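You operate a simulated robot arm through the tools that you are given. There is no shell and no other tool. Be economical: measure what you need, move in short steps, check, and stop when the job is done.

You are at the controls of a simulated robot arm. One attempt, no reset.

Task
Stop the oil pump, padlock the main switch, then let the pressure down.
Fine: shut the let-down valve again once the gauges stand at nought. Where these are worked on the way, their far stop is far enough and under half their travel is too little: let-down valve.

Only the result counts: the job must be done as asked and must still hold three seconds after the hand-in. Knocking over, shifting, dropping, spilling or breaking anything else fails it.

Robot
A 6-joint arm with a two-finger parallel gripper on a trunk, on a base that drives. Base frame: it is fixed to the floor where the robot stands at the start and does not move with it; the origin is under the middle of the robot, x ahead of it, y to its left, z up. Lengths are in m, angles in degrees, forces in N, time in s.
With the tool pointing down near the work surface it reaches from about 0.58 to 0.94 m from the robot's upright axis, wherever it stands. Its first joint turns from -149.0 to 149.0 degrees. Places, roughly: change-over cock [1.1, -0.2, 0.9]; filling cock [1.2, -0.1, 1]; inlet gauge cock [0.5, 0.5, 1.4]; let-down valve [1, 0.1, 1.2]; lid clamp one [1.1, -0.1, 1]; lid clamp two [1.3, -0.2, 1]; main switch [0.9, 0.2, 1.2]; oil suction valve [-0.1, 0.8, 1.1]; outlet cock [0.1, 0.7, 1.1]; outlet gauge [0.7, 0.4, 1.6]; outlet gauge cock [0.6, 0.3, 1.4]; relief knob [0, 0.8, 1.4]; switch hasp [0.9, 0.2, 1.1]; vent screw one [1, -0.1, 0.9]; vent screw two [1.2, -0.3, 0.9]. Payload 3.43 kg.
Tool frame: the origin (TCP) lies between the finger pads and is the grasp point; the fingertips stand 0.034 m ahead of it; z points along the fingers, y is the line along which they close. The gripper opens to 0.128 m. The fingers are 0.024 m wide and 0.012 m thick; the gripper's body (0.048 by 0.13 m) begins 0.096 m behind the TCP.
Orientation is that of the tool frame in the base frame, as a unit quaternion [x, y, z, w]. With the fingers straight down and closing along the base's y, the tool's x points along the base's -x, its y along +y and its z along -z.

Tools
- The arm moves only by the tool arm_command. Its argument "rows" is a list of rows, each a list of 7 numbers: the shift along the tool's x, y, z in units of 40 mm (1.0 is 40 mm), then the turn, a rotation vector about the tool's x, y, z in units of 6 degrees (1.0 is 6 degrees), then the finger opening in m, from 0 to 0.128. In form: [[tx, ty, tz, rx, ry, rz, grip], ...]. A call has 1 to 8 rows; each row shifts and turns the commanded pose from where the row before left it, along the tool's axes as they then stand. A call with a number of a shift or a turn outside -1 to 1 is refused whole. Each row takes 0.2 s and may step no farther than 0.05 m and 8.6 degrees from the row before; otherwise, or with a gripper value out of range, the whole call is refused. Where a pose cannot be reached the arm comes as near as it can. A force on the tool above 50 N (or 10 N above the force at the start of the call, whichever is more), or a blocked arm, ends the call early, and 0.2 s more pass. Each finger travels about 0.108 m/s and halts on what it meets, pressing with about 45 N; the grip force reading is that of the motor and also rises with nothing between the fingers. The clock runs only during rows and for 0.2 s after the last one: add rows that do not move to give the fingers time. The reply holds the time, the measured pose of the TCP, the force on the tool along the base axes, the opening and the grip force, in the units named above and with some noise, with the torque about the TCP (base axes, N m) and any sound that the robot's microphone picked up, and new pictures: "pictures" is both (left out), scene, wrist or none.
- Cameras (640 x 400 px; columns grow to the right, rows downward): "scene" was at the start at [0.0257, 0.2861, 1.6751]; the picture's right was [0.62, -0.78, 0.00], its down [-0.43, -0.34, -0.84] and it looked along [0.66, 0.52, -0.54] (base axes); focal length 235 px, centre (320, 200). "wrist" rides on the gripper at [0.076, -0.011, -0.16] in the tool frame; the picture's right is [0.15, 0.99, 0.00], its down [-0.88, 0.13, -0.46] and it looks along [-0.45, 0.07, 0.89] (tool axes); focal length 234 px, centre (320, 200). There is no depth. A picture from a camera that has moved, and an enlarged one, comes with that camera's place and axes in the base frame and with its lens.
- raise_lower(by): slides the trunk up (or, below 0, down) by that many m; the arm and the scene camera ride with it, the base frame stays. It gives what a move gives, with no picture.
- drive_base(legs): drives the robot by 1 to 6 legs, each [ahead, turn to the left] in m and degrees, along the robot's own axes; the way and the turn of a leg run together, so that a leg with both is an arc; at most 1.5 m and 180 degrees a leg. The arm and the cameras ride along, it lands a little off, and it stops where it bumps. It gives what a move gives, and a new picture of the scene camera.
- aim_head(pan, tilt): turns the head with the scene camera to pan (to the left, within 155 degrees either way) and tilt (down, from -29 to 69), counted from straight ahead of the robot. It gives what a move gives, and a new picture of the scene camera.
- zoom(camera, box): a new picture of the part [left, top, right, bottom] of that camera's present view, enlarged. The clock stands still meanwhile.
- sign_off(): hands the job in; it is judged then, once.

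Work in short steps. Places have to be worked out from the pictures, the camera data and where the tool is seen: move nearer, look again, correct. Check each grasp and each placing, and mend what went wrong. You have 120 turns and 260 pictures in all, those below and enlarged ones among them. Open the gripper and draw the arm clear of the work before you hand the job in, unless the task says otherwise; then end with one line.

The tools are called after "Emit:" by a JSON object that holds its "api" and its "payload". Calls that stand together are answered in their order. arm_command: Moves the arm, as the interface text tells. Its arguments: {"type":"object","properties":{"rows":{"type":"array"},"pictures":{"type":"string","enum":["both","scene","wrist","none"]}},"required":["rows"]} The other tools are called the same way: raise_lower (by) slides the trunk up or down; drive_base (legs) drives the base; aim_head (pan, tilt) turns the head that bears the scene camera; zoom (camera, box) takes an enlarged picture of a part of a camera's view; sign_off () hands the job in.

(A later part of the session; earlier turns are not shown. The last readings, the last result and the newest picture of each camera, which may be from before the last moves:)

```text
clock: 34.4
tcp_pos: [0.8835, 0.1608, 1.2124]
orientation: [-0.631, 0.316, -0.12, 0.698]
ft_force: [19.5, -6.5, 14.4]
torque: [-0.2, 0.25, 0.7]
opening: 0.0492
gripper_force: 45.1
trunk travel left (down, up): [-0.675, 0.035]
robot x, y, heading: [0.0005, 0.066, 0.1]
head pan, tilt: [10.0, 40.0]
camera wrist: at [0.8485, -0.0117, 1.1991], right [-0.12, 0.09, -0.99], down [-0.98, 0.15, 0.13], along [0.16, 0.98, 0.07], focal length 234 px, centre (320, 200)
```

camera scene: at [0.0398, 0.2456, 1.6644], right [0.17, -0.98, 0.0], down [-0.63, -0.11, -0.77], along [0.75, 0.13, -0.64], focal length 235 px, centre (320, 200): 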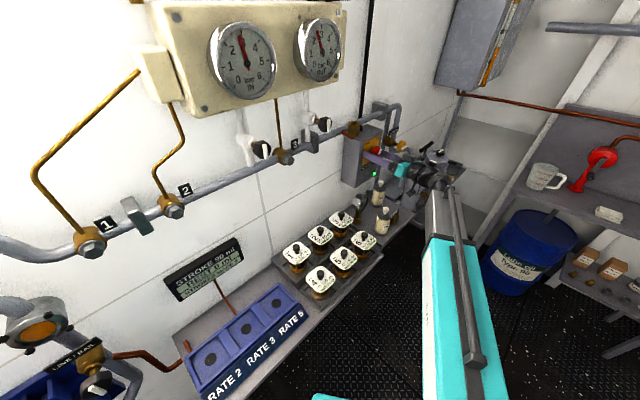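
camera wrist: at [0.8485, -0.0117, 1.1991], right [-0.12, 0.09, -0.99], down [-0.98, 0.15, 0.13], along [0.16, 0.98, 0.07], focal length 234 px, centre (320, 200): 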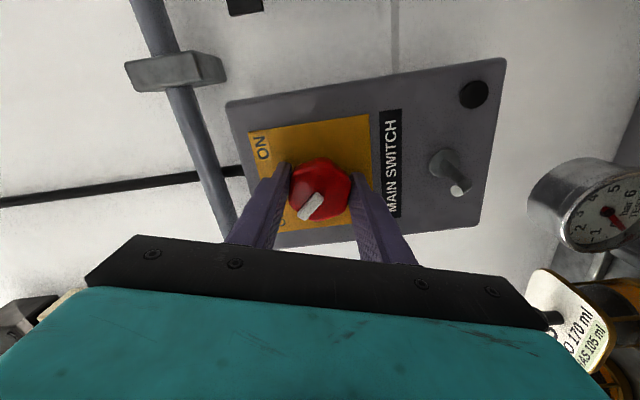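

Total ≈88°. Feel for the stop with one more step, then release.

Emit:
{"api": "arm_command", "payload": {"rows": [[0, 0, 0, 0, 0, -0.7, 0.03], [0, 0, 0, 0, 0, 0, 0.09], [0, 0, 0, 0, 0, 0, 0.09], [0, 0, -1, 0, 0, 0, 0.09], [0, 0, -1, 0, 0, 0, 0.09], [0, 0, -0.5, 0, 0, 0, 0.09]]}}

Emit:
{"api": "zoom", "payload": {"camera": "wrist", "box": [200, 20, 520, 230]}}

```text
clock: 35.8
tcp_pos: [0.8208, 0.0821, 1.211]
orientation: [-0.644, 0.292, -0.145, 0.692]
ft_force: [-0.6, -0.6, 0.4]
torque: [0.01, 0.01, 0.03]
opening: 0.0902
gripper_force: 0.0
trunk travel left (down, up): [-0.675, 0.035]
robot x, y, heading: [0.0004, 0.061, 0.1]
head pan, tilt: [10.0, 40.0]
camera scene: at [0.0396, 0.2455, 1.6644], right [0.17, -0.98, 0.0], down [-0.63, -0.11, -0.77], along [0.75, 0.13, -0.64], focal length 235 px, centre (320, 200)
camera wrist: at [0.7879, -0.0923, 1.2043], right [-0.06, 0.04, -1.0], down [-0.99, 0.16, 0.07], along [0.16, 0.99, 0.03], focal length 234 px, centre (320, 200)
```

scene: 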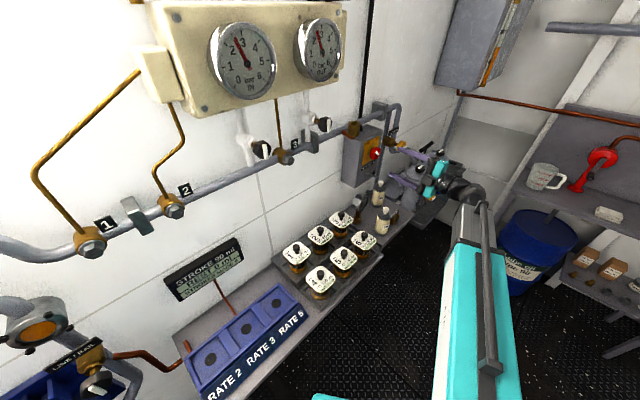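
wrist: 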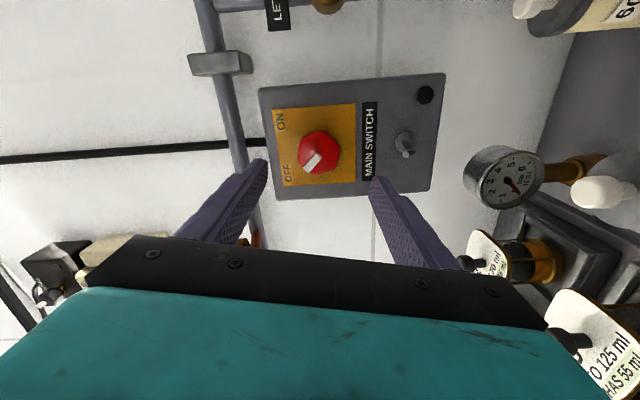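

```text
1.90 times, centred on (360, 125) of wrist
camera zoom: at [0.7879, -0.0923, 1.2043], right [-0.06, 0.04, -1.0], down [-0.99, 0.16, 0.07], along [0.16, 0.99, 0.03], focal length 446 px, centre (244, 343)
```

zoom: 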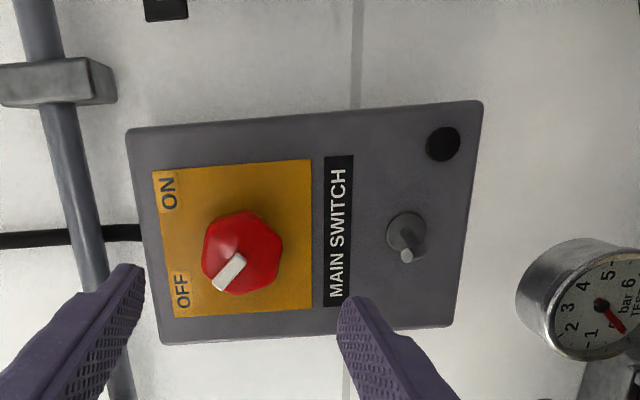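

Switch is OFF and pump lamp is out. Next the padlock: roll the tool on so that the camera ends above the fingers, backing off a little.

Emit:
{"api": "arm_command", "payload": {"rows": [[0, 0, -0.4, 0, 0, -1, 0.09], [0, 0, -0.4, 0, 0, -1, 0.09], [0, 0, -0.4, 0, 0, -1, 0.09], [0, 0, -0.4, 0, 0, -1, 0.09], [0, 0, 0, 0, 0, -1, 0.09], [0, 0, 0, 0, 0, -1, 0.09], [0, 0, 0, 0, 0, -1, 0.09], [0, 0, 0, 0, 0, -1, 0.09]], "pictures": "none"}}

Emit:
{"api": "arm_command", "payload": {"rows": [[0, 0, 0, 0, 0, -1, 0.09], [0, 0, 0, 0, 0, -1, 0.09], [0, 0, 0, 0, 0, -1, 0.09], [0, 0, 0, 0, 0, -1, 0.09], [0, 0, 0, 0, 0, -1, 0.09], [0, 0, 0, 0, 0, -1, 0.09]]}}

```text
clock: 37.6
tcp_pos: [0.7956, 0.0536, 1.2603]
orientation: [0.682, -0.227, 0.214, -0.661]
ft_force: [0.0, 0.3, 0.2]
torque: [-0.01, -0.04, 0.0]
opening: 0.09
gripper_force: 0.1
out of reach, approached as far as the arm can: row 2, 3, 4, 5, 6, 7, 8
trunk travel left (down, up): [-0.675, 0.035]
robot x, y, heading: [0.0017, 0.0559, 0.0]
head pan, tilt: [10.0, 40.0]
```

```text
clock: 39.0
tcp_pos: [0.796, 0.0523, 1.2604]
orientation: [0.682, -0.227, 0.215, -0.661]
ft_force: [-0.2, 0.4, -1.3]
torque: [-0.01, 0.02, 0.01]
opening: 0.09
gripper_force: 0.0
out of reach, approached as far as the arm can: row 1, 2, 3, 4, 5, 6
trunk travel left (down, up): [-0.675, 0.035]
robot x, y, heading: [-0.0019, 0.0632, 0.0]
head pan, tilt: [10.0, 40.0]
camera scene: at [0.0396, 0.2455, 1.6644], right [0.17, -0.98, 0.0], down [-0.63, -0.11, -0.77], along [0.75, 0.13, -0.64], focal length 235 px, centre (320, 200)
camera wrist: at [0.7613, -0.12, 1.2758], right [0.09, -0.11, -0.99], down [-0.98, 0.15, -0.11], along [0.16, 0.98, -0.09], focal length 234 px, centre (320, 200)
```

scene: 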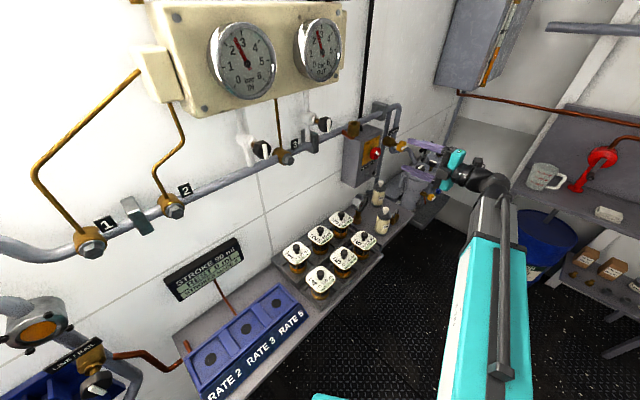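
wrist: 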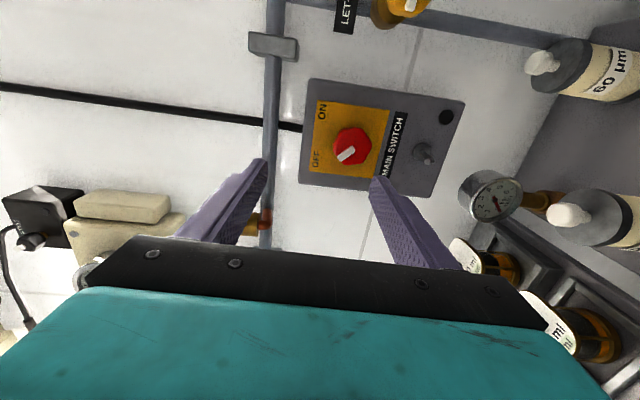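

That's the roll limit. I'll go back to camera-below roll and instead pitch the tool ~45° down, which works for picking and hanging.

Emit:
{"api": "arm_command", "payload": {"rows": [[0, 0, -0.3, 0, 0, 1, 0.09], [0, 0, -0.3, 0, 0, 1, 0.09], [0, 0, -0.3, 0, 0, 1, 0.09], [0, 0, -0.3, 0, 0, 1, 0.09], [0, 0, 0, 0, 0, 1, 0.09], [0, 0, 0, 0, 0, 1, 0.09], [0, 0, 0, 0, 0, 1, 0.09], [0, 0, 0, 0, 0, 1, 0.09]], "pictures": "none"}}

Emit:
{"api": "arm_command", "payload": {"rows": [[0, 0, 0, 0, 0, 1, 0.09], [0, 0, 0, 0, 0, 1, 0.09], [0, 0, 0, 0, 0, 1, 0.09], [0, 0, 0, 0, 0, 1, 0.09], [0, 0, 0, 0, 0, 1, 0.09], [0, 0, 0, 0, 0, 1, 0.09], [0, 0, 0, 0, 0, 1, 0.09]], "pictures": "none"}}

Emit:
{"api": "arm_command", "payload": {"rows": [[0, 0, 0, 0, 1, 0, 0.09], [0, 0, 0, 0, 1, 0, 0.09], [0, 0, 0, 0, 1, 0, 0.09], [0, 0, 0, 0, 1, 0, 0.09], [0, 0, 0, 0, 1, 0, 0.09], [0, 0, 0, 0, 1, 0, 0.09], [0, 0, 0, 0, 1, 0, 0.09], [0, 0, 0, 0, 1, 0, 0.09]]}}

```text
clock: 40.8
tcp_pos: [0.7679, 0.0145, 1.2611]
orientation: [-0.531, 0.485, 0.073, 0.691]
ft_force: [-0.5, -0.1, 0.6]
torque: [-0.03, 0.01, -0.03]
opening: 0.09
gripper_force: 0.1
trunk travel left (down, up): [-0.675, 0.035]
robot x, y, heading: [-0.0008, 0.0614, 0.2]
head pan, tilt: [10.0, 40.0]
```

```text
clock: 42.4
tcp_pos: [0.7674, 0.0146, 1.2618]
orientation: [-0.321, 0.643, 0.317, 0.619]
ft_force: [-0.3, 0.2, 0.2]
torque: [0.0, -0.01, -0.03]
opening: 0.0897
gripper_force: 0.0
trunk travel left (down, up): [-0.675, 0.035]
robot x, y, heading: [-0.0006, 0.0641, 0.2]
head pan, tilt: [10.0, 40.0]
```

```text
clock: 44.2
tcp_pos: [0.7677, 0.0149, 1.2613]
orientation: [-0.422, 0.84, 0.157, 0.303]
ft_force: [0.1, -1.1, 0.7]
torque: [-0.01, 0.03, -0.02]
opening: 0.09
gripper_force: 0.0
trunk travel left (down, up): [-0.675, 0.035]
robot x, y, heading: [-0.0027, 0.061, 0.0]
head pan, tilt: [10.0, 40.0]
camera scene: at [0.0397, 0.2457, 1.6644], right [0.17, -0.98, 0.0], down [-0.63, -0.11, -0.77], along [0.75, 0.13, -0.64], focal length 235 px, centre (320, 200)
camera wrist: at [0.6807, -0.1215, 1.3354], right [-0.86, 0.5, -0.09], down [0.13, 0.38, 0.92], along [0.49, 0.78, -0.39], focal length 234 px, centre (320, 200)
```

scene: 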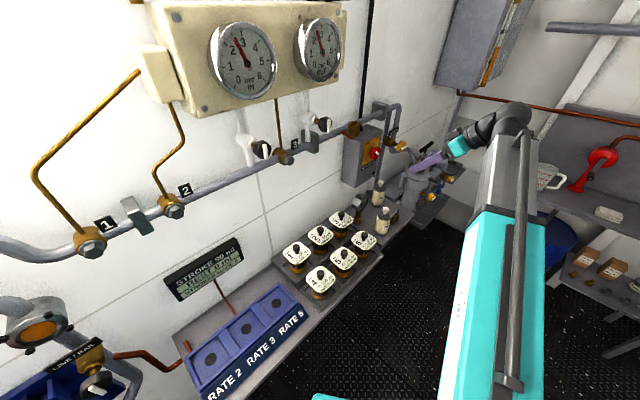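
wrist: 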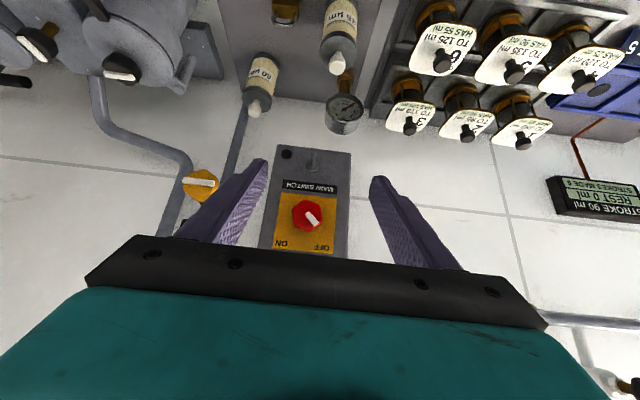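

The padlock shows at the top of the view; triangulated at about (0.878,0.032,0.895). Zoom for its orientation.

Emit:
{"api": "zoom", "payload": {"camera": "wrist", "box": [230, 0, 370, 90]}}

```text
4.44 times, centred on (300, 45) of wrist
camera zoom: at [0.6807, -0.1215, 1.3354], right [-0.86, 0.5, -0.09], down [0.13, 0.38, 0.92], along [0.49, 0.78, -0.39], focal length 1041 px, centre (409, 889)
```

zoom: 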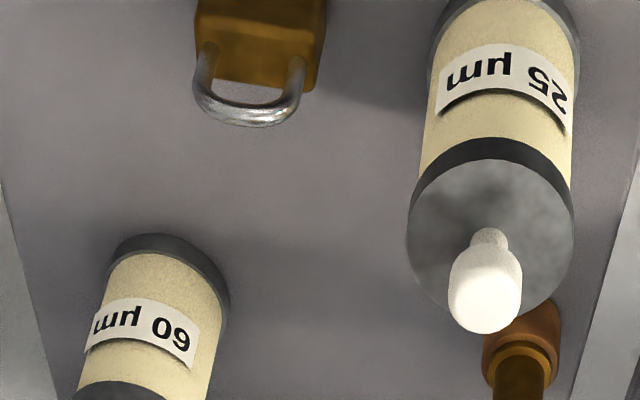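

The padlock stands with its shackle plane parallel to the wall — just right. Move to a stand-off 0.12 m from it along the tool axis.

Emit:
{"api": "arm_command", "payload": {"rows": [[0.63, -0.29, 0.77, 0, 0, 0, 0.09], [0.63, -0.29, 0.77, 0, 0, 0, 0.09], [0.63, -0.29, 0.77, 0, 0, 0, 0.09], [0.63, -0.29, 0.77, 0, 0, 0, 0.09], [0.63, -0.29, 0.77, 0, 0, 0, 0.09], [0.63, -0.29, 0.77, 0, 0, 0, 0.09], [0.62, -0.28, 0.76, 0, 0, 0, 0.09]]}}

```text
clock: 45.8
tcp_pos: [0.8337, -0.0301, 0.9826]
orientation: [-0.423, 0.839, 0.158, 0.304]
ft_force: [-0.1, 0.1, -1.4]
torque: [0.0, -0.01, -0.03]
opening: 0.09
gripper_force: 0.0
trunk travel left (down, up): [-0.675, 0.035]
robot x, y, heading: [0.0073, 0.0578, -0.1]
head pan, tilt: [10.0, 40.0]
camera scene: at [0.04, 0.2454, 1.6645], right [0.17, -0.98, 0.0], down [-0.63, -0.11, -0.77], along [0.75, 0.13, -0.64], focal length 235 px, centre (320, 200)
camera wrist: at [0.7465, -0.1657, 1.0557], right [-0.86, 0.5, -0.09], down [0.13, 0.38, 0.92], along [0.49, 0.78, -0.39], focal length 234 px, centre (320, 200)
```

scene: 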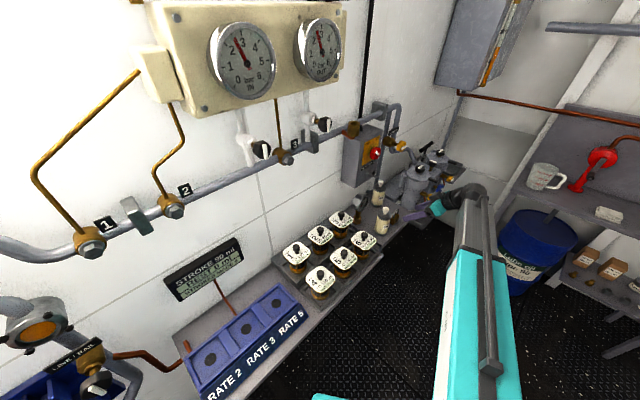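
wrist: 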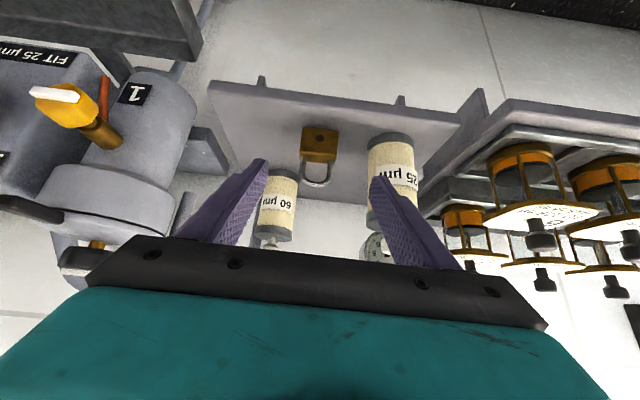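

Emit:
{"api": "zoom", "payload": {"camera": "wrist", "box": [240, 90, 430, 220]}}

```text
3.08 times, centred on (335, 155) of wrist
camera zoom: at [0.7465, -0.1657, 1.0557], right [-0.86, 0.5, -0.09], down [0.13, 0.38, 0.92], along [0.49, 0.78, -0.39], focal length 720 px, centre (274, 338)
```

zoom: 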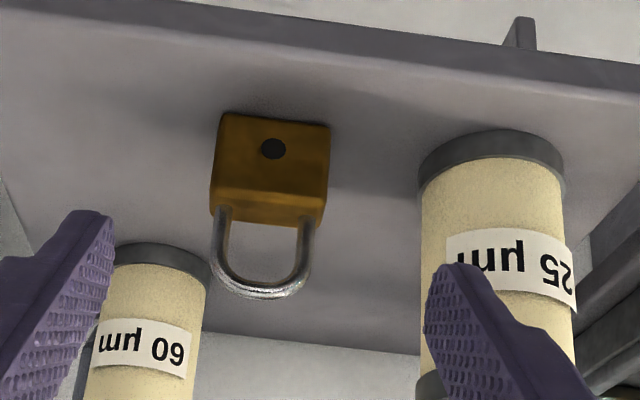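

Padlock body: centre about lateral 0.689, z 0.857–0.90, ~0.043 wide; shackle top 0.934. Go in along the tool axis, opening 0.075.

Emit:
{"api": "arm_command", "payload": {"rows": [[0.05, 0, 0.7, 0, 0, 0, 0.078], [0.05, 0, 0.7, 0, 0, 0, 0.078], [0.05, 0, 0.5, 0, 0, 0, 0.078]], "pictures": "wrist"}}

```text
clock: 46.6
tcp_pos: [0.8589, 0.0067, 0.9218]
orientation: [-0.423, 0.839, 0.158, 0.304]
ft_force: [-0.3, 0.0, 0.0]
torque: [-0.04, -0.01, 0.01]
opening: 0.0781
gripper_force: 0.0
trunk travel left (down, up): [-0.675, 0.035]
robot x, y, heading: [-0.0, 0.0588, 0.0]
head pan, tilt: [10.0, 40.0]
camera wrist: at [0.7722, -0.1292, 0.9945], right [-0.86, 0.5, -0.09], down [0.13, 0.38, 0.92], along [0.49, 0.78, -0.39], focal length 234 px, centre (320, 200)
```

wrist: 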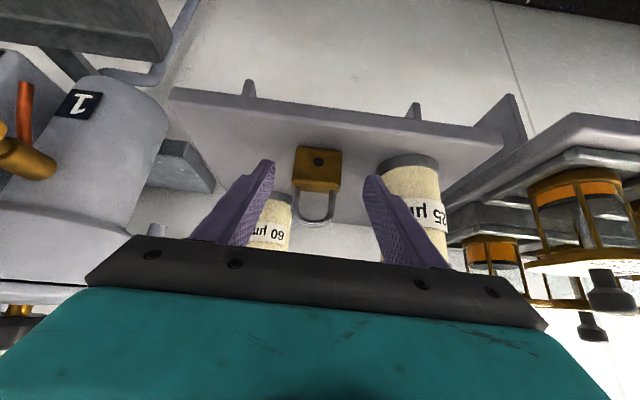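

Well centred. Advance the last 33 mm and close.

Emit:
{"api": "arm_command", "payload": {"rows": [[0, 0, 0.42, 0, 0, 0, 0.075], [0, 0, 0.41, 0, 0, 0, 0.075], [0, 0, 0, 0, 0, 0, 0.075]], "pictures": "wrist"}}

Emit:
{"api": "zoom", "payload": {"camera": "wrist", "box": [230, 110, 430, 240]}}

```text
clock: 47.4
tcp_pos: [0.8709, 0.0236, 0.8945]
orientation: [-0.423, 0.839, 0.158, 0.303]
ft_force: [0.4, 0.1, -0.3]
torque: [0.02, 0.01, -0.02]
opening: 0.0751
gripper_force: 0.0
trunk travel left (down, up): [-0.675, 0.035]
robot x, y, heading: [-0.0007, 0.0593, -0.4]
head pan, tilt: [10.0, 40.0]
camera wrist: at [0.7843, -0.1119, 0.9688], right [-0.86, 0.5, -0.09], down [0.13, 0.38, 0.92], along [0.49, 0.78, -0.39], focal length 234 px, centre (320, 200)
```

wrist: 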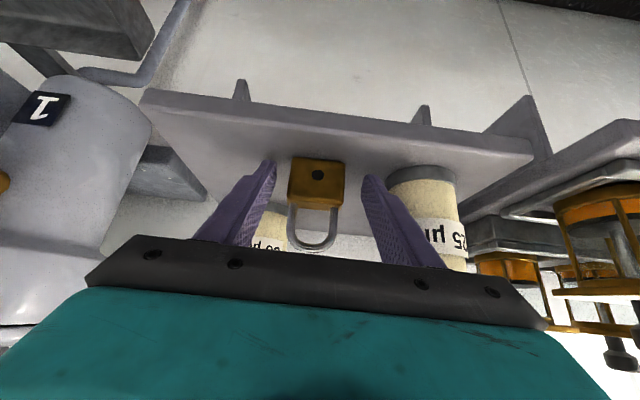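

```text
3.08 times, centred on (330, 175) of wrist
camera zoom: at [0.7843, -0.1119, 0.9688], right [-0.86, 0.5, -0.09], down [0.13, 0.38, 0.92], along [0.49, 0.78, -0.39], focal length 720 px, centre (289, 277)
```

zoom: 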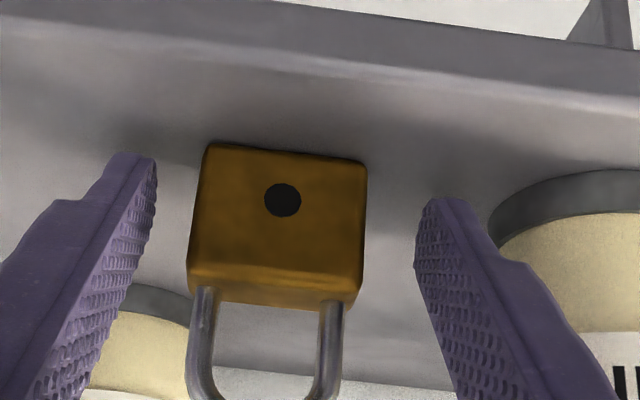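

Fingers straddle the body; close.

Emit:
{"api": "arm_command", "payload": {"rows": [[0, 0, 0, 0, 0, 0, 0.03], [0, 0, 0, 0, 0, 0, 0.03], [0, 0, 0, 0, 0, 0, 0.03]], "pictures": "none"}}

Emit:
{"api": "zoom", "payload": {"camera": "wrist", "box": [230, 110, 430, 240]}}

```text
clock: 48.2
tcp_pos: [0.8718, 0.0239, 0.8967]
orientation: [-0.423, 0.839, 0.158, 0.304]
ft_force: [1.3, 0.6, 1.5]
torque: [0.0, -0.1, 0.01]
opening: 0.0451
gripper_force: 45.1
trunk travel left (down, up): [-0.675, 0.035]
robot x, y, heading: [0.0014, 0.0602, -0.1]
head pan, tilt: [10.0, 40.0]
```

```text
3.08 times, centred on (330, 175) of wrist
camera zoom: at [0.7843, -0.1119, 0.969], right [-0.86, 0.5, -0.09], down [0.13, 0.38, 0.92], along [0.49, 0.78, -0.39], focal length 720 px, centre (289, 277)
```

zoom: 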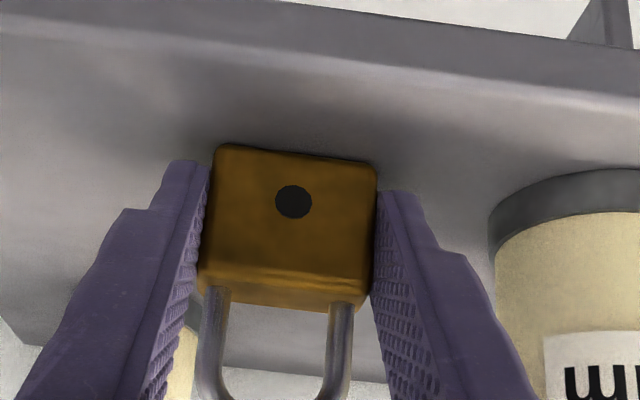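

Padlock held (0.045 m). Lift straight up, then shift over in front of the hasp.

Emit:
{"api": "arm_command", "payload": {"rows": [[-0.3, 0, -0.35, 0, 0, 0, 0.03], [-0.64, 0, -0.76, 0, 0, 0, 0.03], [-0.64, 0, -0.76, 0, 0, 0, 0.03], [-0.64, 0, -0.76, 0, 0, 0, 0.03], [-0.64, 0, -0.76, 0, 0, 0, 0.03], [-0.3, 0.6, -0.35, 0, 0, 0, 0.03], [0, 0.65, 0, 0, 0, 0, 0.03], [0, 0.65, 0, 0, 0, 0, 0.03]]}}

Emit:
{"api": "zoom", "payload": {"camera": "wrist", "box": [230, 80, 430, 240]}}

Emit:
{"api": "zoom", "payload": {"camera": "scene", "box": [345, 140, 415, 200]}}

```text
clock: 50.0
tcp_pos: [0.8098, 0.0679, 1.0921]
orientation: [-0.423, 0.839, 0.158, 0.303]
ft_force: [-0.4, -0.9, -1.3]
torque: [0.0, 0.01, 0.03]
opening: 0.045
gripper_force: 44.9
trunk travel left (down, up): [-0.675, 0.035]
robot x, y, heading: [0.0003, 0.061, 0.1]
head pan, tilt: [10.0, 40.0]
camera scene: at [0.0394, 0.2457, 1.6644], right [0.17, -0.98, 0.0], down [-0.63, -0.11, -0.77], along [0.75, 0.13, -0.64], focal length 235 px, centre (320, 200)
camera wrist: at [0.7239, -0.0675, 1.1653], right [-0.86, 0.5, -0.09], down [0.13, 0.38, 0.92], along [0.49, 0.78, -0.39], focal length 234 px, centre (320, 200)
```

scene: 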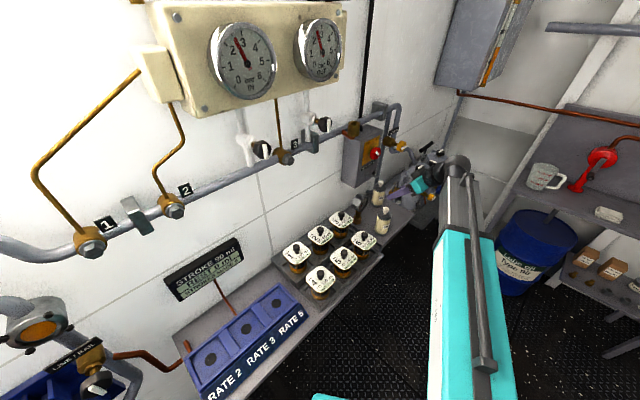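
wrist: 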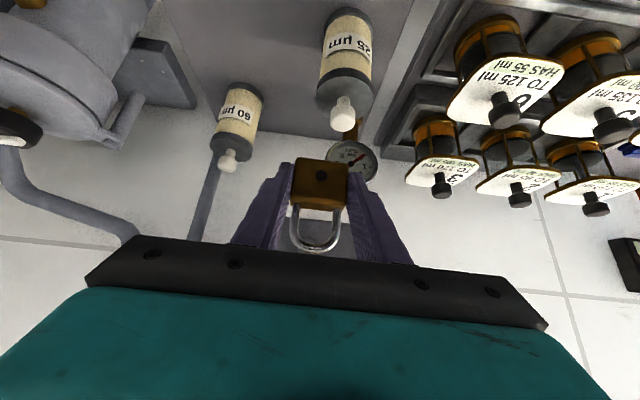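

```text
2.50 times, centred on (330, 160) of wrist
camera zoom: at [0.7239, -0.0675, 1.1653], right [-0.86, 0.5, -0.09], down [0.13, 0.38, 0.92], along [0.49, 0.78, -0.39], focal length 585 px, centre (295, 300)
```

zoom: 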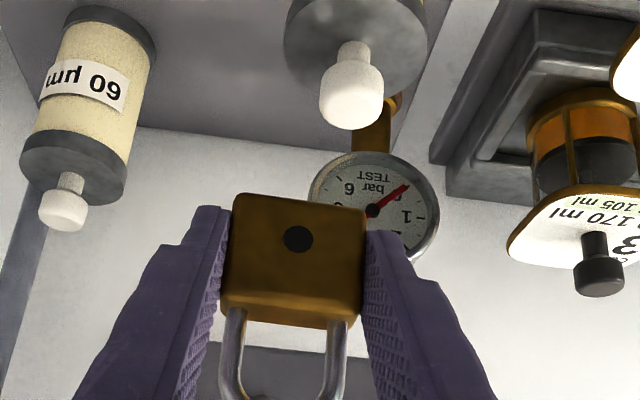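

```text
6.67 times, centred on (380, 170) of scene
camera zoom: at [0.0394, 0.2457, 1.6644], right [0.17, -0.98, 0.0], down [-0.63, -0.11, -0.77], along [0.75, 0.13, -0.64], focal length 1565 px, centre (-80, 400)
```

zoom: 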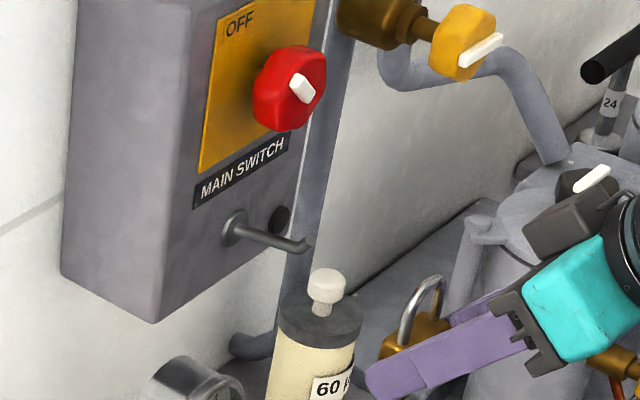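

The scene zoom shows the peg clearly: slightly rising with a small upturned tip. Advance horizontally to bring the shackle just before the tip.

Emit:
{"api": "arm_command", "payload": {"rows": [[-0.4, 0, 0.3, 0, 0, 0, 0.03], [-0.4, 0, 0.3, 0, 0, 0, 0.03], [-0.4, 0, 0.3, 0, 0, 0, 0.03]], "pictures": "none"}}

Emit:
{"api": "zoom", "payload": {"camera": "scene", "box": [355, 155, 405, 195]}}

Emit:
{"api": "zoom", "payload": {"camera": "wrist", "box": [230, 140, 430, 270]}}

```text
clock: 50.8
tcp_pos: [0.8467, 0.1173, 1.0948]
orientation: [-0.422, 0.839, 0.158, 0.305]
ft_force: [0.3, 0.2, -1.1]
torque: [-0.01, -0.02, 0.01]
opening: 0.0449
gripper_force: 45.2
trunk travel left (down, up): [-0.675, 0.035]
robot x, y, heading: [-0.0005, 0.0613, -0.2]
head pan, tilt: [10.0, 40.0]
```

```text
10.00 times, centred on (380, 175) of scene
camera zoom: at [0.0399, 0.2456, 1.6644], right [0.17, -0.98, 0.0], down [-0.63, -0.11, -0.77], along [0.75, 0.13, -0.64], focal length 2347 px, centre (-280, 450)
```

zoom: 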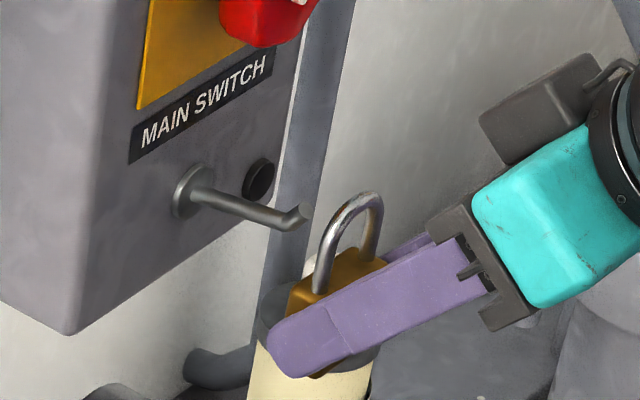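

```text
3.08 times, centred on (330, 205) of wrist
camera zoom: at [0.7606, -0.0196, 1.1682], right [-0.86, 0.5, -0.09], down [0.13, 0.38, 0.92], along [0.49, 0.78, -0.39], focal length 720 px, centre (289, 185)
```

zoom: 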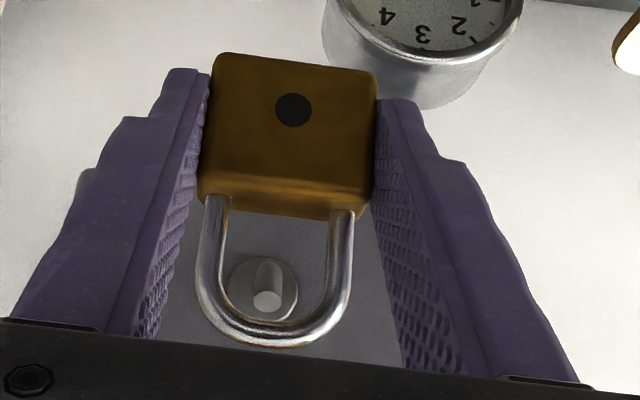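

View through the shackle shows the peg tip inside the opening. Raise 3 mm and advance 20 mm.

Emit:
{"api": "arm_command", "payload": {"rows": [[-0.25, 0, 0.1, 0, 0, 0, 0.03], [-0.19, 0, 0.16, 0, 0, 0, 0.03]], "pictures": "none"}}

Emit:
{"api": "zoom", "payload": {"camera": "scene", "box": [355, 155, 405, 195]}}

Emit:
{"api": "zoom", "payload": {"camera": "wrist", "box": [230, 140, 430, 270]}}

```text
clock: 51.4
tcp_pos: [0.8594, 0.1327, 1.0982]
orientation: [-0.423, 0.839, 0.158, 0.304]
ft_force: [0.4, 0.2, -0.2]
torque: [0.01, 0.03, -0.01]
opening: 0.0452
gripper_force: 45.3
trunk travel left (down, up): [-0.675, 0.035]
robot x, y, heading: [0.0007, 0.0606, -0.0]
head pan, tilt: [10.0, 40.0]
```

```text
10.00 times, centred on (380, 175) of scene
camera zoom: at [0.0399, 0.2457, 1.6644], right [0.17, -0.98, 0.0], down [-0.63, -0.11, -0.77], along [0.75, 0.13, -0.64], focal length 2347 px, centre (-280, 450)
```

zoom: 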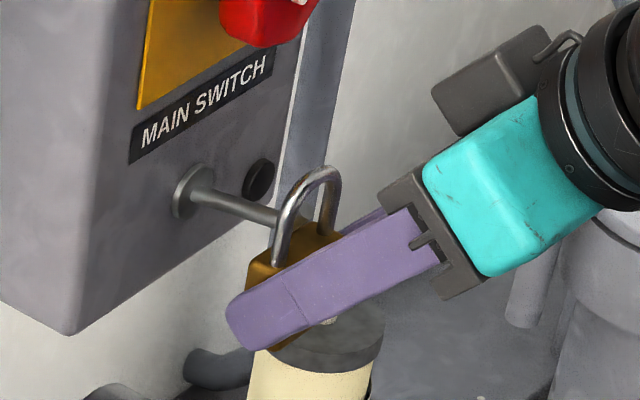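

```text
3.08 times, centred on (330, 205) of wrist
camera zoom: at [0.7725, -0.0026, 1.1714], right [-0.86, 0.5, -0.09], down [0.13, 0.38, 0.92], along [0.49, 0.78, -0.39], focal length 720 px, centre (289, 185)
```

zoom: 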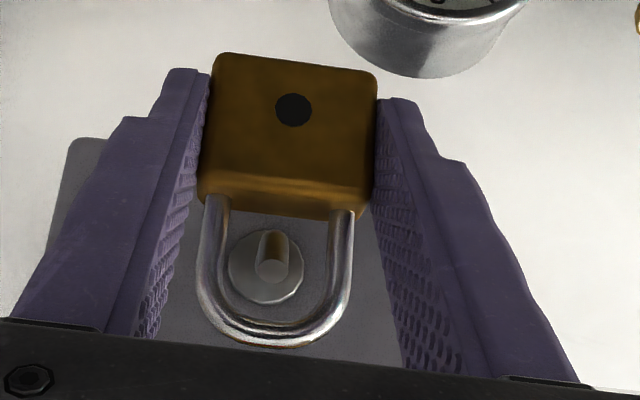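

Tip is entering the centre of the opening. Advance another 20 mm with a 2 mm side correction, then check.

Emit:
{"api": "arm_command", "payload": {"rows": [[-0.19, -0.05, 0.16, 0, 0, 0, 0.03], [-0.19, 0, 0.16, 0, 0, 0, 0.03]], "pictures": "none"}}

Emit:
{"api": "zoom", "payload": {"camera": "scene", "box": [355, 155, 405, 195]}}

Emit:
{"api": "zoom", "payload": {"camera": "wrist", "box": [230, 140, 430, 270]}}

```text
clock: 52.0
tcp_pos: [0.8737, 0.1484, 1.0977]
orientation: [-0.423, 0.839, 0.158, 0.304]
ft_force: [1.1, -0.3, -1.6]
torque: [-0.01, 0.02, 0.01]
opening: 0.045
gripper_force: 44.7
trunk travel left (down, up): [-0.675, 0.035]
robot x, y, heading: [0.0032, 0.0605, -0.1]
head pan, tilt: [10.0, 40.0]
```

```text
10.00 times, centred on (380, 175) of scene
camera zoom: at [0.0398, 0.2457, 1.6644], right [0.17, -0.98, 0.0], down [-0.63, -0.11, -0.77], along [0.75, 0.13, -0.64], focal length 2347 px, centre (-280, 450)
```

zoom: 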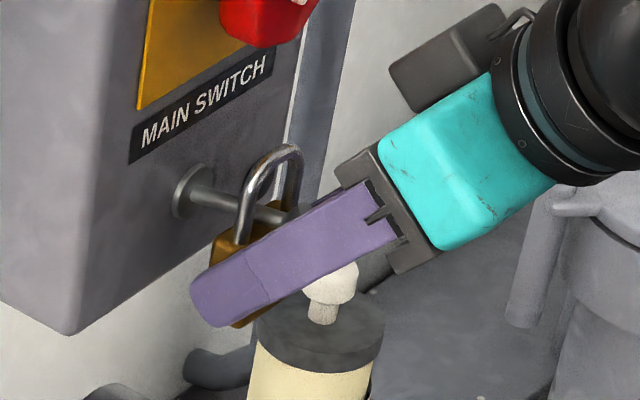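

```text
3.08 times, centred on (330, 205) of wrist
camera zoom: at [0.7863, 0.0123, 1.1712], right [-0.86, 0.5, -0.09], down [0.13, 0.38, 0.92], along [0.49, 0.78, -0.39], focal length 720 px, centre (289, 185)
```

zoom: 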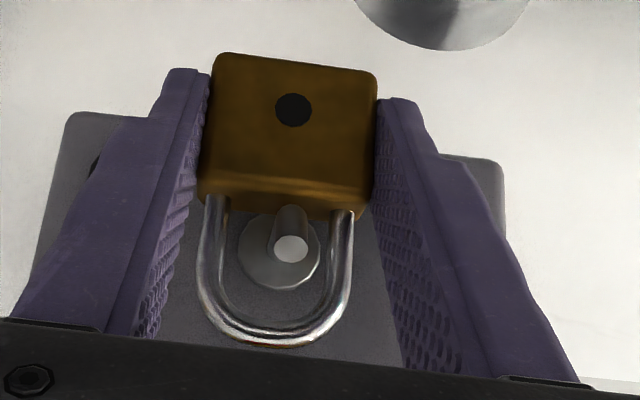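

The shackle is over the peg. Advance 8 mm more while lowering about 12 mm until the shackle rests on it.

Emit:
{"api": "arm_command", "payload": {"rows": [[0.02, 0.04, 0.18, 0, 0, 0, 0.03], [0.02, 0, 0.18, 0, 0, 0, 0.03]], "pictures": "none"}}

Emit:
{"api": "zoom", "payload": {"camera": "scene", "box": [355, 155, 405, 195]}}

Emit:
{"api": "zoom", "payload": {"camera": "wrist", "box": [230, 140, 430, 270]}}

```text
clock: 52.6
tcp_pos: [0.876, 0.1554, 1.0872]
orientation: [-0.422, 0.84, 0.158, 0.303]
ft_force: [0.6, 0.6, -0.1]
torque: [0.03, 0.03, 0.0]
opening: 0.0454
gripper_force: 44.7
trunk travel left (down, up): [-0.675, 0.035]
robot x, y, heading: [0.0021, 0.0601, -0.1]
head pan, tilt: [10.0, 40.0]
```

```text
10.00 times, centred on (380, 175) of scene
camera zoom: at [0.0399, 0.2456, 1.6644], right [0.17, -0.98, 0.0], down [-0.63, -0.11, -0.77], along [0.75, 0.13, -0.64], focal length 2347 px, centre (-280, 450)
```

zoom: 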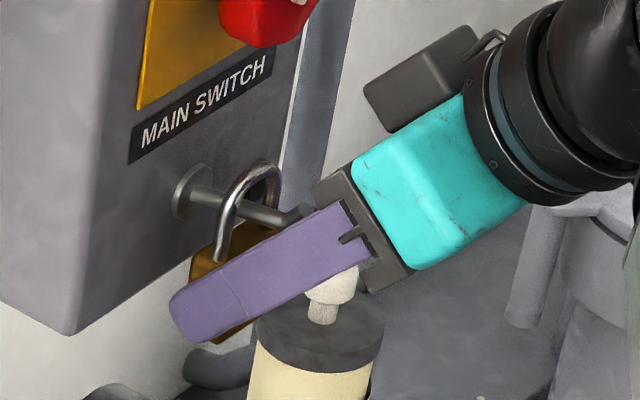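

```text
3.08 times, centred on (330, 205) of wrist
camera zoom: at [0.7896, 0.0195, 1.1596], right [-0.86, 0.5, -0.09], down [0.13, 0.38, 0.92], along [0.49, 0.78, -0.39], focal length 720 px, centre (289, 185)
```

zoom: 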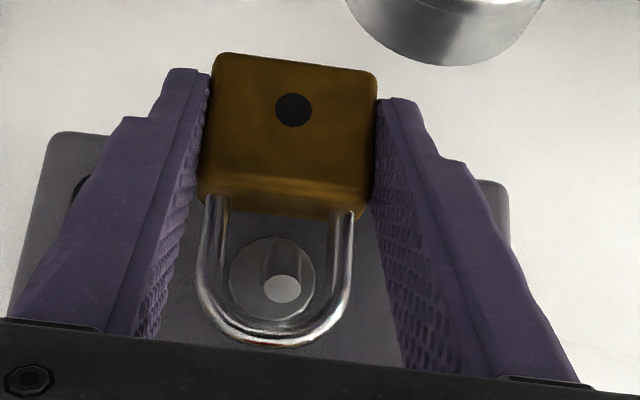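

Still a small gap; lower in 4 mm steps watching force.

Emit:
{"api": "arm_command", "payload": {"rows": [[0.064, 0, 0.077, 0, 0, 0, 0.03], [0.064, 0, 0.077, 0, 0, 0, 0.03]], "pictures": "none"}}

Emit:
{"api": "zoom", "payload": {"camera": "scene", "box": [355, 155, 405, 195]}}

```text
clock: 53.2
tcp_pos: [0.8768, 0.1562, 1.079]
orientation: [-0.423, 0.839, 0.158, 0.304]
ft_force: [-0.2, -0.7, -0.9]
torque: [0.0, 0.01, 0.0]
opening: 0.045
gripper_force: 45.2
trunk travel left (down, up): [-0.675, 0.035]
robot x, y, heading: [0.0002, 0.0636, -0.3]
head pan, tilt: [10.0, 40.0]
```

```text
10.00 times, centred on (380, 175) of scene
camera zoom: at [0.0398, 0.2455, 1.6644], right [0.17, -0.98, 0.0], down [-0.63, -0.11, -0.77], along [0.75, 0.13, -0.64], focal length 2347 px, centre (-280, 450)
```

zoom: 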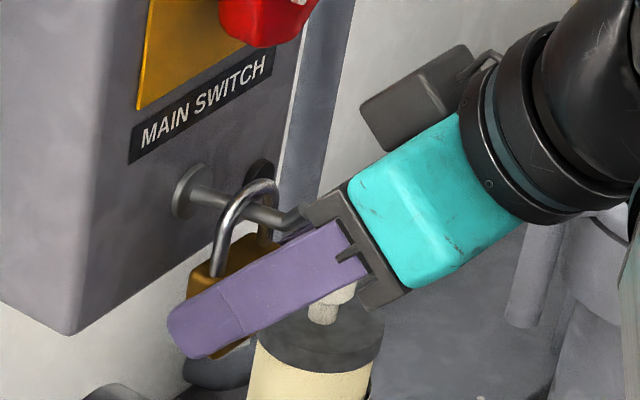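

Emit:
{"api": "arm_command", "payload": {"rows": [[0.064, 0, 0.077, 0, 0, 0, 0.03], [0.032, 0, 0.038, 0, 0, 0, 0.03]], "pictures": "none"}}

Emit:
{"api": "zoom", "payload": {"camera": "scene", "box": [355, 155, 405, 195]}}

Emit:
{"api": "zoom", "payload": {"camera": "wrist", "box": [230, 140, 430, 270]}}

```text
clock: 53.8
tcp_pos: [0.8766, 0.1555, 1.0753]
orientation: [-0.422, 0.838, 0.158, 0.308]
ft_force: [4.7, 0.5, 18.9]
torque: [0.23, 0.04, -0.08]
opening: 0.0451
gripper_force: 45.1
trunk travel left (down, up): [-0.675, 0.035]
robot x, y, heading: [0.0012, 0.0619, -0.1]
head pan, tilt: [10.0, 40.0]
```

```text
10.00 times, centred on (380, 175) of scene
camera zoom: at [0.0379, 0.2454, 1.6649], right [0.17, -0.98, 0.0], down [-0.63, -0.11, -0.77], along [0.76, 0.13, -0.64], focal length 2347 px, centre (-280, 450)
```

zoom: 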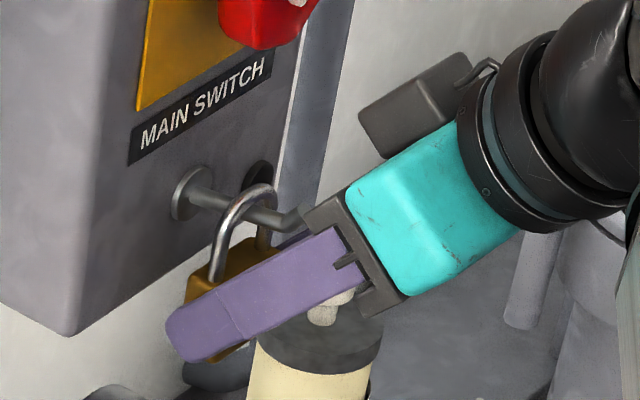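

```text
3.08 times, centred on (330, 205) of wrist
camera zoom: at [0.7889, 0.0194, 1.1483], right [-0.86, 0.5, -0.09], down [0.12, 0.38, 0.92], along [0.49, 0.78, -0.39], focal length 720 px, centre (289, 185)
```

zoom: 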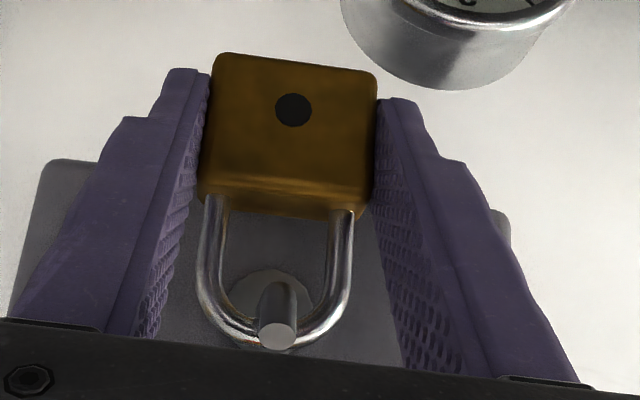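

Upward 19 N: the shackle rests on the peg. Relax 1.5 mm, open, wait.

Emit:
{"api": "arm_command", "payload": {"rows": [[-0.024, 0, -0.029, 0, 0, 0, 0.03], [0, 0, 0, 0, 0, 0, 0.06], [0, 0, 0, 0, 0, 0, 0.075], [0, 0, 0, 0, 0, 0, 0.075], [0, 0, 0, 0, 0, 0, 0.075]], "pictures": "none"}}

Emit:
{"api": "zoom", "payload": {"camera": "scene", "box": [355, 155, 405, 195]}}

Emit:
{"api": "zoom", "payload": {"camera": "wrist", "box": [230, 140, 430, 270]}}

```text
clock: 55.0
tcp_pos: [0.8756, 0.1549, 1.0732]
orientation: [-0.422, 0.839, 0.157, 0.304]
ft_force: [-0.4, 0.1, -0.3]
torque: [-0.01, 0.02, 0.02]
opening: 0.0749
gripper_force: 0.0
trunk travel left (down, up): [-0.675, 0.035]
robot x, y, heading: [0.0015, 0.0601, -0.3]
head pan, tilt: [10.0, 40.0]
```

```text
10.00 times, centred on (380, 175) of scene
camera zoom: at [0.0397, 0.2455, 1.6644], right [0.17, -0.98, 0.0], down [-0.63, -0.11, -0.77], along [0.75, 0.13, -0.64], focal length 2347 px, centre (-280, 450)
```

zoom: 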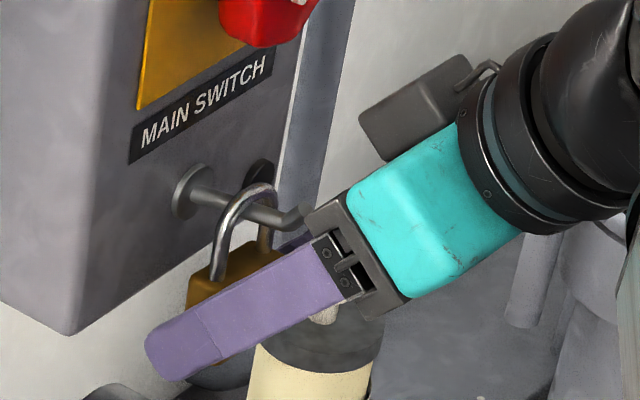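

```text
3.08 times, centred on (330, 205) of wrist
camera zoom: at [0.7892, 0.0191, 1.1471], right [-0.86, 0.5, -0.09], down [0.13, 0.38, 0.92], along [0.49, 0.78, -0.39], focal length 720 px, centre (289, 185)
```

zoom: 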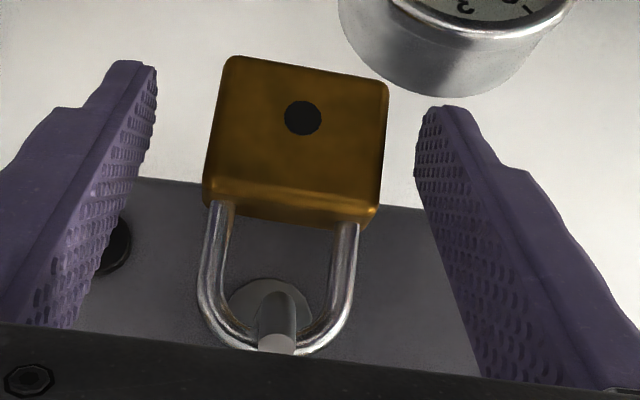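

The padlock hangs free on the hasp. Withdraw along the tool axis.

Emit:
{"api": "arm_command", "payload": {"rows": [[0, 0, -0.7, 0, 0, 0, 0.078], [0, 0, -1, 0, 0, 0, 0.078], [0, 0, -1, 0, 0, 0, 0.078], [0, 0, -1, 0, 0, 0, 0.078]], "pictures": "wrist"}}

Emit:
{"api": "zoom", "payload": {"camera": "scene", "box": [345, 140, 415, 200]}}

```text
clock: 56.0
tcp_pos: [0.8187, 0.0774, 1.1876]
orientation: [-0.422, 0.839, 0.158, 0.305]
ft_force: [0.6, -0.9, 1.0]
torque: [-0.03, -0.01, 0.0]
opening: 0.0778
gripper_force: 0.1
trunk travel left (down, up): [-0.675, 0.035]
robot x, y, heading: [-0.0001, 0.0626, 0.1]
head pan, tilt: [10.0, 40.0]
camera wrist: at [0.7325, -0.0586, 1.2617], right [-0.86, 0.5, -0.09], down [0.13, 0.38, 0.92], along [0.49, 0.78, -0.39], focal length 234 px, centre (320, 200)
```

wrist: 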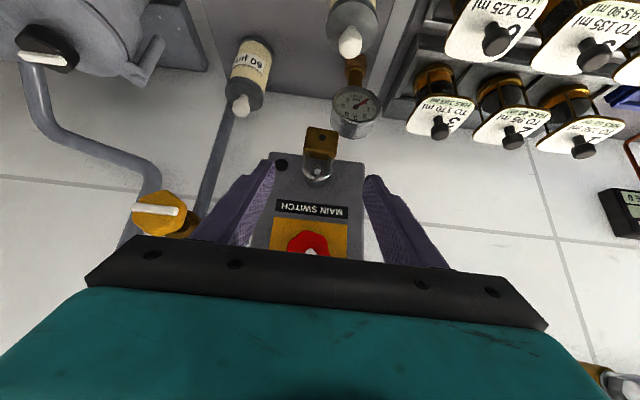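

```text
6.67 times, centred on (380, 170) of scene
camera zoom: at [0.0391, 0.2452, 1.6644], right [0.17, -0.98, 0.0], down [-0.63, -0.11, -0.77], along [0.75, 0.13, -0.64], focal length 1565 px, centre (-80, 400)
```

zoom: 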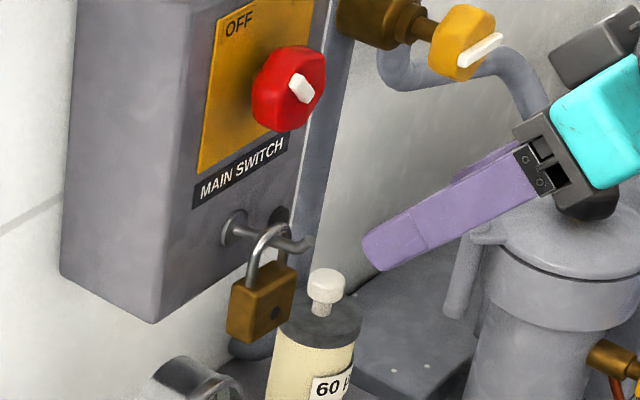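

Padlock is hanging on the hasp with the switch OFF. Next the let-down valve: shift right and bring the tool back to horizontal.

Emit:
{"api": "arm_command", "payload": {"rows": [[0, -0.82, -0.3, 0, -1, 0, 0.09], [0, -0.82, 0, 0, -1, 0, 0.09], [0, -0.82, 0, 0, -1, 0, 0.09], [0, -0.82, 0, 0, -1, 0, 0.09], [0, -0.82, 0, 0, -1, 0, 0.09], [0, 0, 0, 0, -1, 0, 0.09], [0, 0, 0, 0, -1, 0, 0.09], [0, 0, 0, 0, -1, 0, 0.09]]}}

Emit:
{"api": "zoom", "payload": {"camera": "wrist", "box": [220, 70, 460, 230]}}

```text
clock: 57.8
tcp_pos: [0.9475, -0.0256, 1.1948]
orientation: [-0.322, 0.642, 0.317, 0.619]
ft_force: [0.2, 0.0, 0.0]
torque: [0.02, -0.01, 0.01]
opening: 0.09
gripper_force: 0.0
trunk travel left (down, up): [-0.675, 0.035]
robot x, y, heading: [-0.0027, 0.0576, -0.0]
head pan, tilt: [10.0, 40.0]
camera scene: at [0.0398, 0.2454, 1.6644], right [0.17, -0.98, 0.0], down [-0.63, -0.11, -0.77], along [0.75, 0.13, -0.64], focal length 235 px, centre (320, 200)
camera wrist: at [0.8592, -0.1618, 1.1249], right [-0.8, 0.58, -0.14], down [-0.35, -0.27, 0.9], along [0.49, 0.77, 0.42], focal length 234 px, centre (320, 200)
```

scene: 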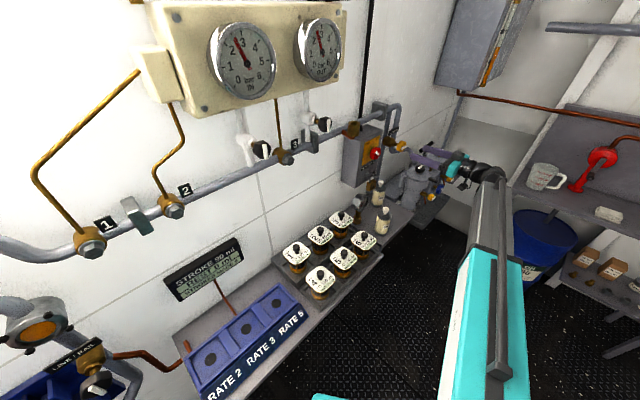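
wrist: 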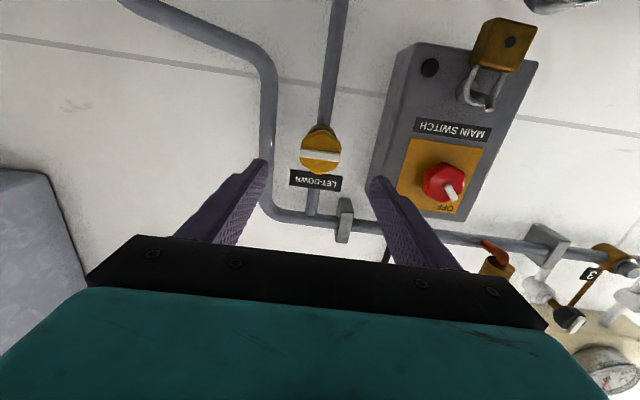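

```text
2.50 times, centred on (340, 150) of wrist
camera zoom: at [0.8592, -0.1618, 1.1249], right [-0.8, 0.58, -0.14], down [-0.35, -0.27, 0.9], along [0.49, 0.77, 0.42], focal length 585 px, centre (270, 325)
```

zoom: 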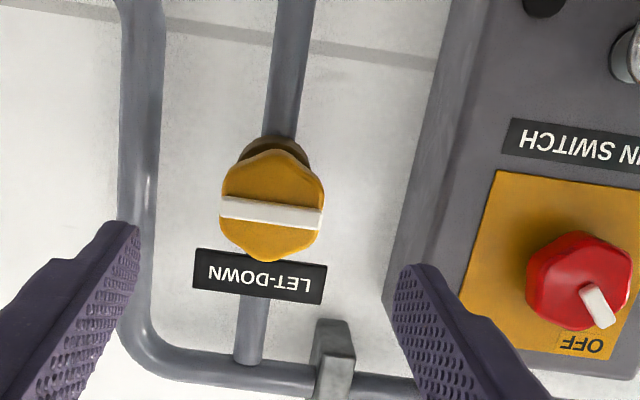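

The let-down bar lies across the pipe (closed). Aligned; advance ~0.1 m and close on it.

Emit:
{"api": "arm_command", "payload": {"rows": [[0.1, 0, 0.8, 0, -0.3, 0, 0.09], [0, 0, 0.8, 0, 0, 0, 0.09], [0, 0, 0.8, 0, 0, 0, 0.09]], "pictures": "wrist"}}

Emit:
{"api": "arm_command", "payload": {"rows": [[0, 0, 0.05, 0, 0, 0, 0.04], [0, 0, 0, 0, 0, 0, 0.03], [0, 0, 0, 0, 0, 0, 0.03]], "pictures": "wrist"}}

```text
clock: 58.6
tcp_pos: [1.0055, 0.0513, 1.1903]
orientation: [-0.316, 0.634, 0.32, 0.63]
ft_force: [-0.5, 0.4, -0.4]
torque: [0.0, -0.01, 0.0]
opening: 0.09
gripper_force: 0.0
trunk travel left (down, up): [-0.675, 0.035]
robot x, y, heading: [-0.0027, 0.0597, 0.0]
head pan, tilt: [10.0, 40.0]
camera wrist: at [0.9179, -0.0825, 1.1148], right [-0.8, 0.59, -0.14], down [-0.37, -0.29, 0.88], along [0.48, 0.75, 0.45], focal length 234 px, centre (320, 200)
```

wrist: 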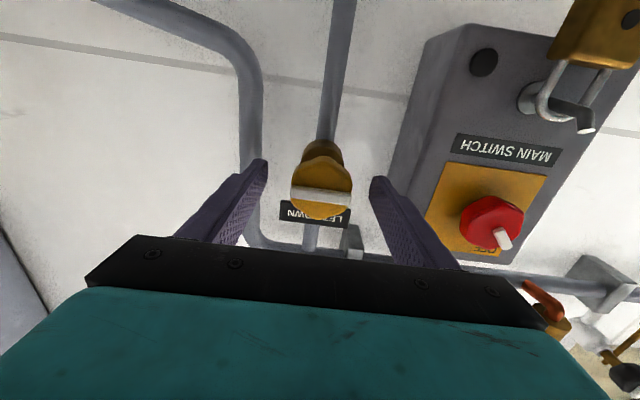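

```text
clock: 59.4
tcp_pos: [1.0043, 0.0538, 1.1901]
orientation: [-0.316, 0.634, 0.321, 0.629]
ft_force: [-1.8, -1.8, 0.0]
torque: [-0.02, 0.0, 1.12]
opening: 0.0479
gripper_force: 45.1
trunk travel left (down, up): [-0.675, 0.035]
robot x, y, heading: [0.0015, 0.0598, -0.2]
head pan, tilt: [10.0, 40.0]
camera wrist: at [0.9183, -0.0812, 1.115], right [-0.8, 0.59, -0.14], down [-0.37, -0.29, 0.88], along [0.48, 0.76, 0.45], focal length 234 px, centre (320, 200)
```

wrist: 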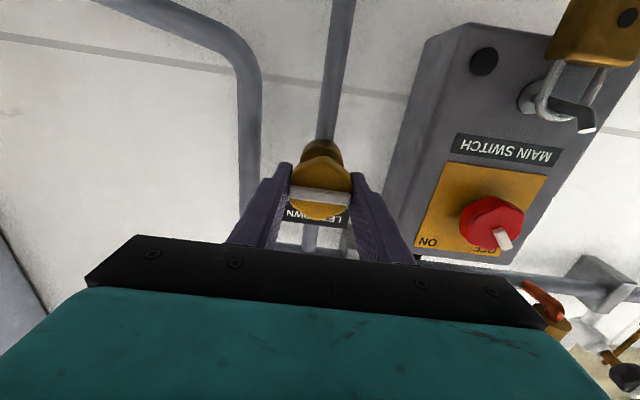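

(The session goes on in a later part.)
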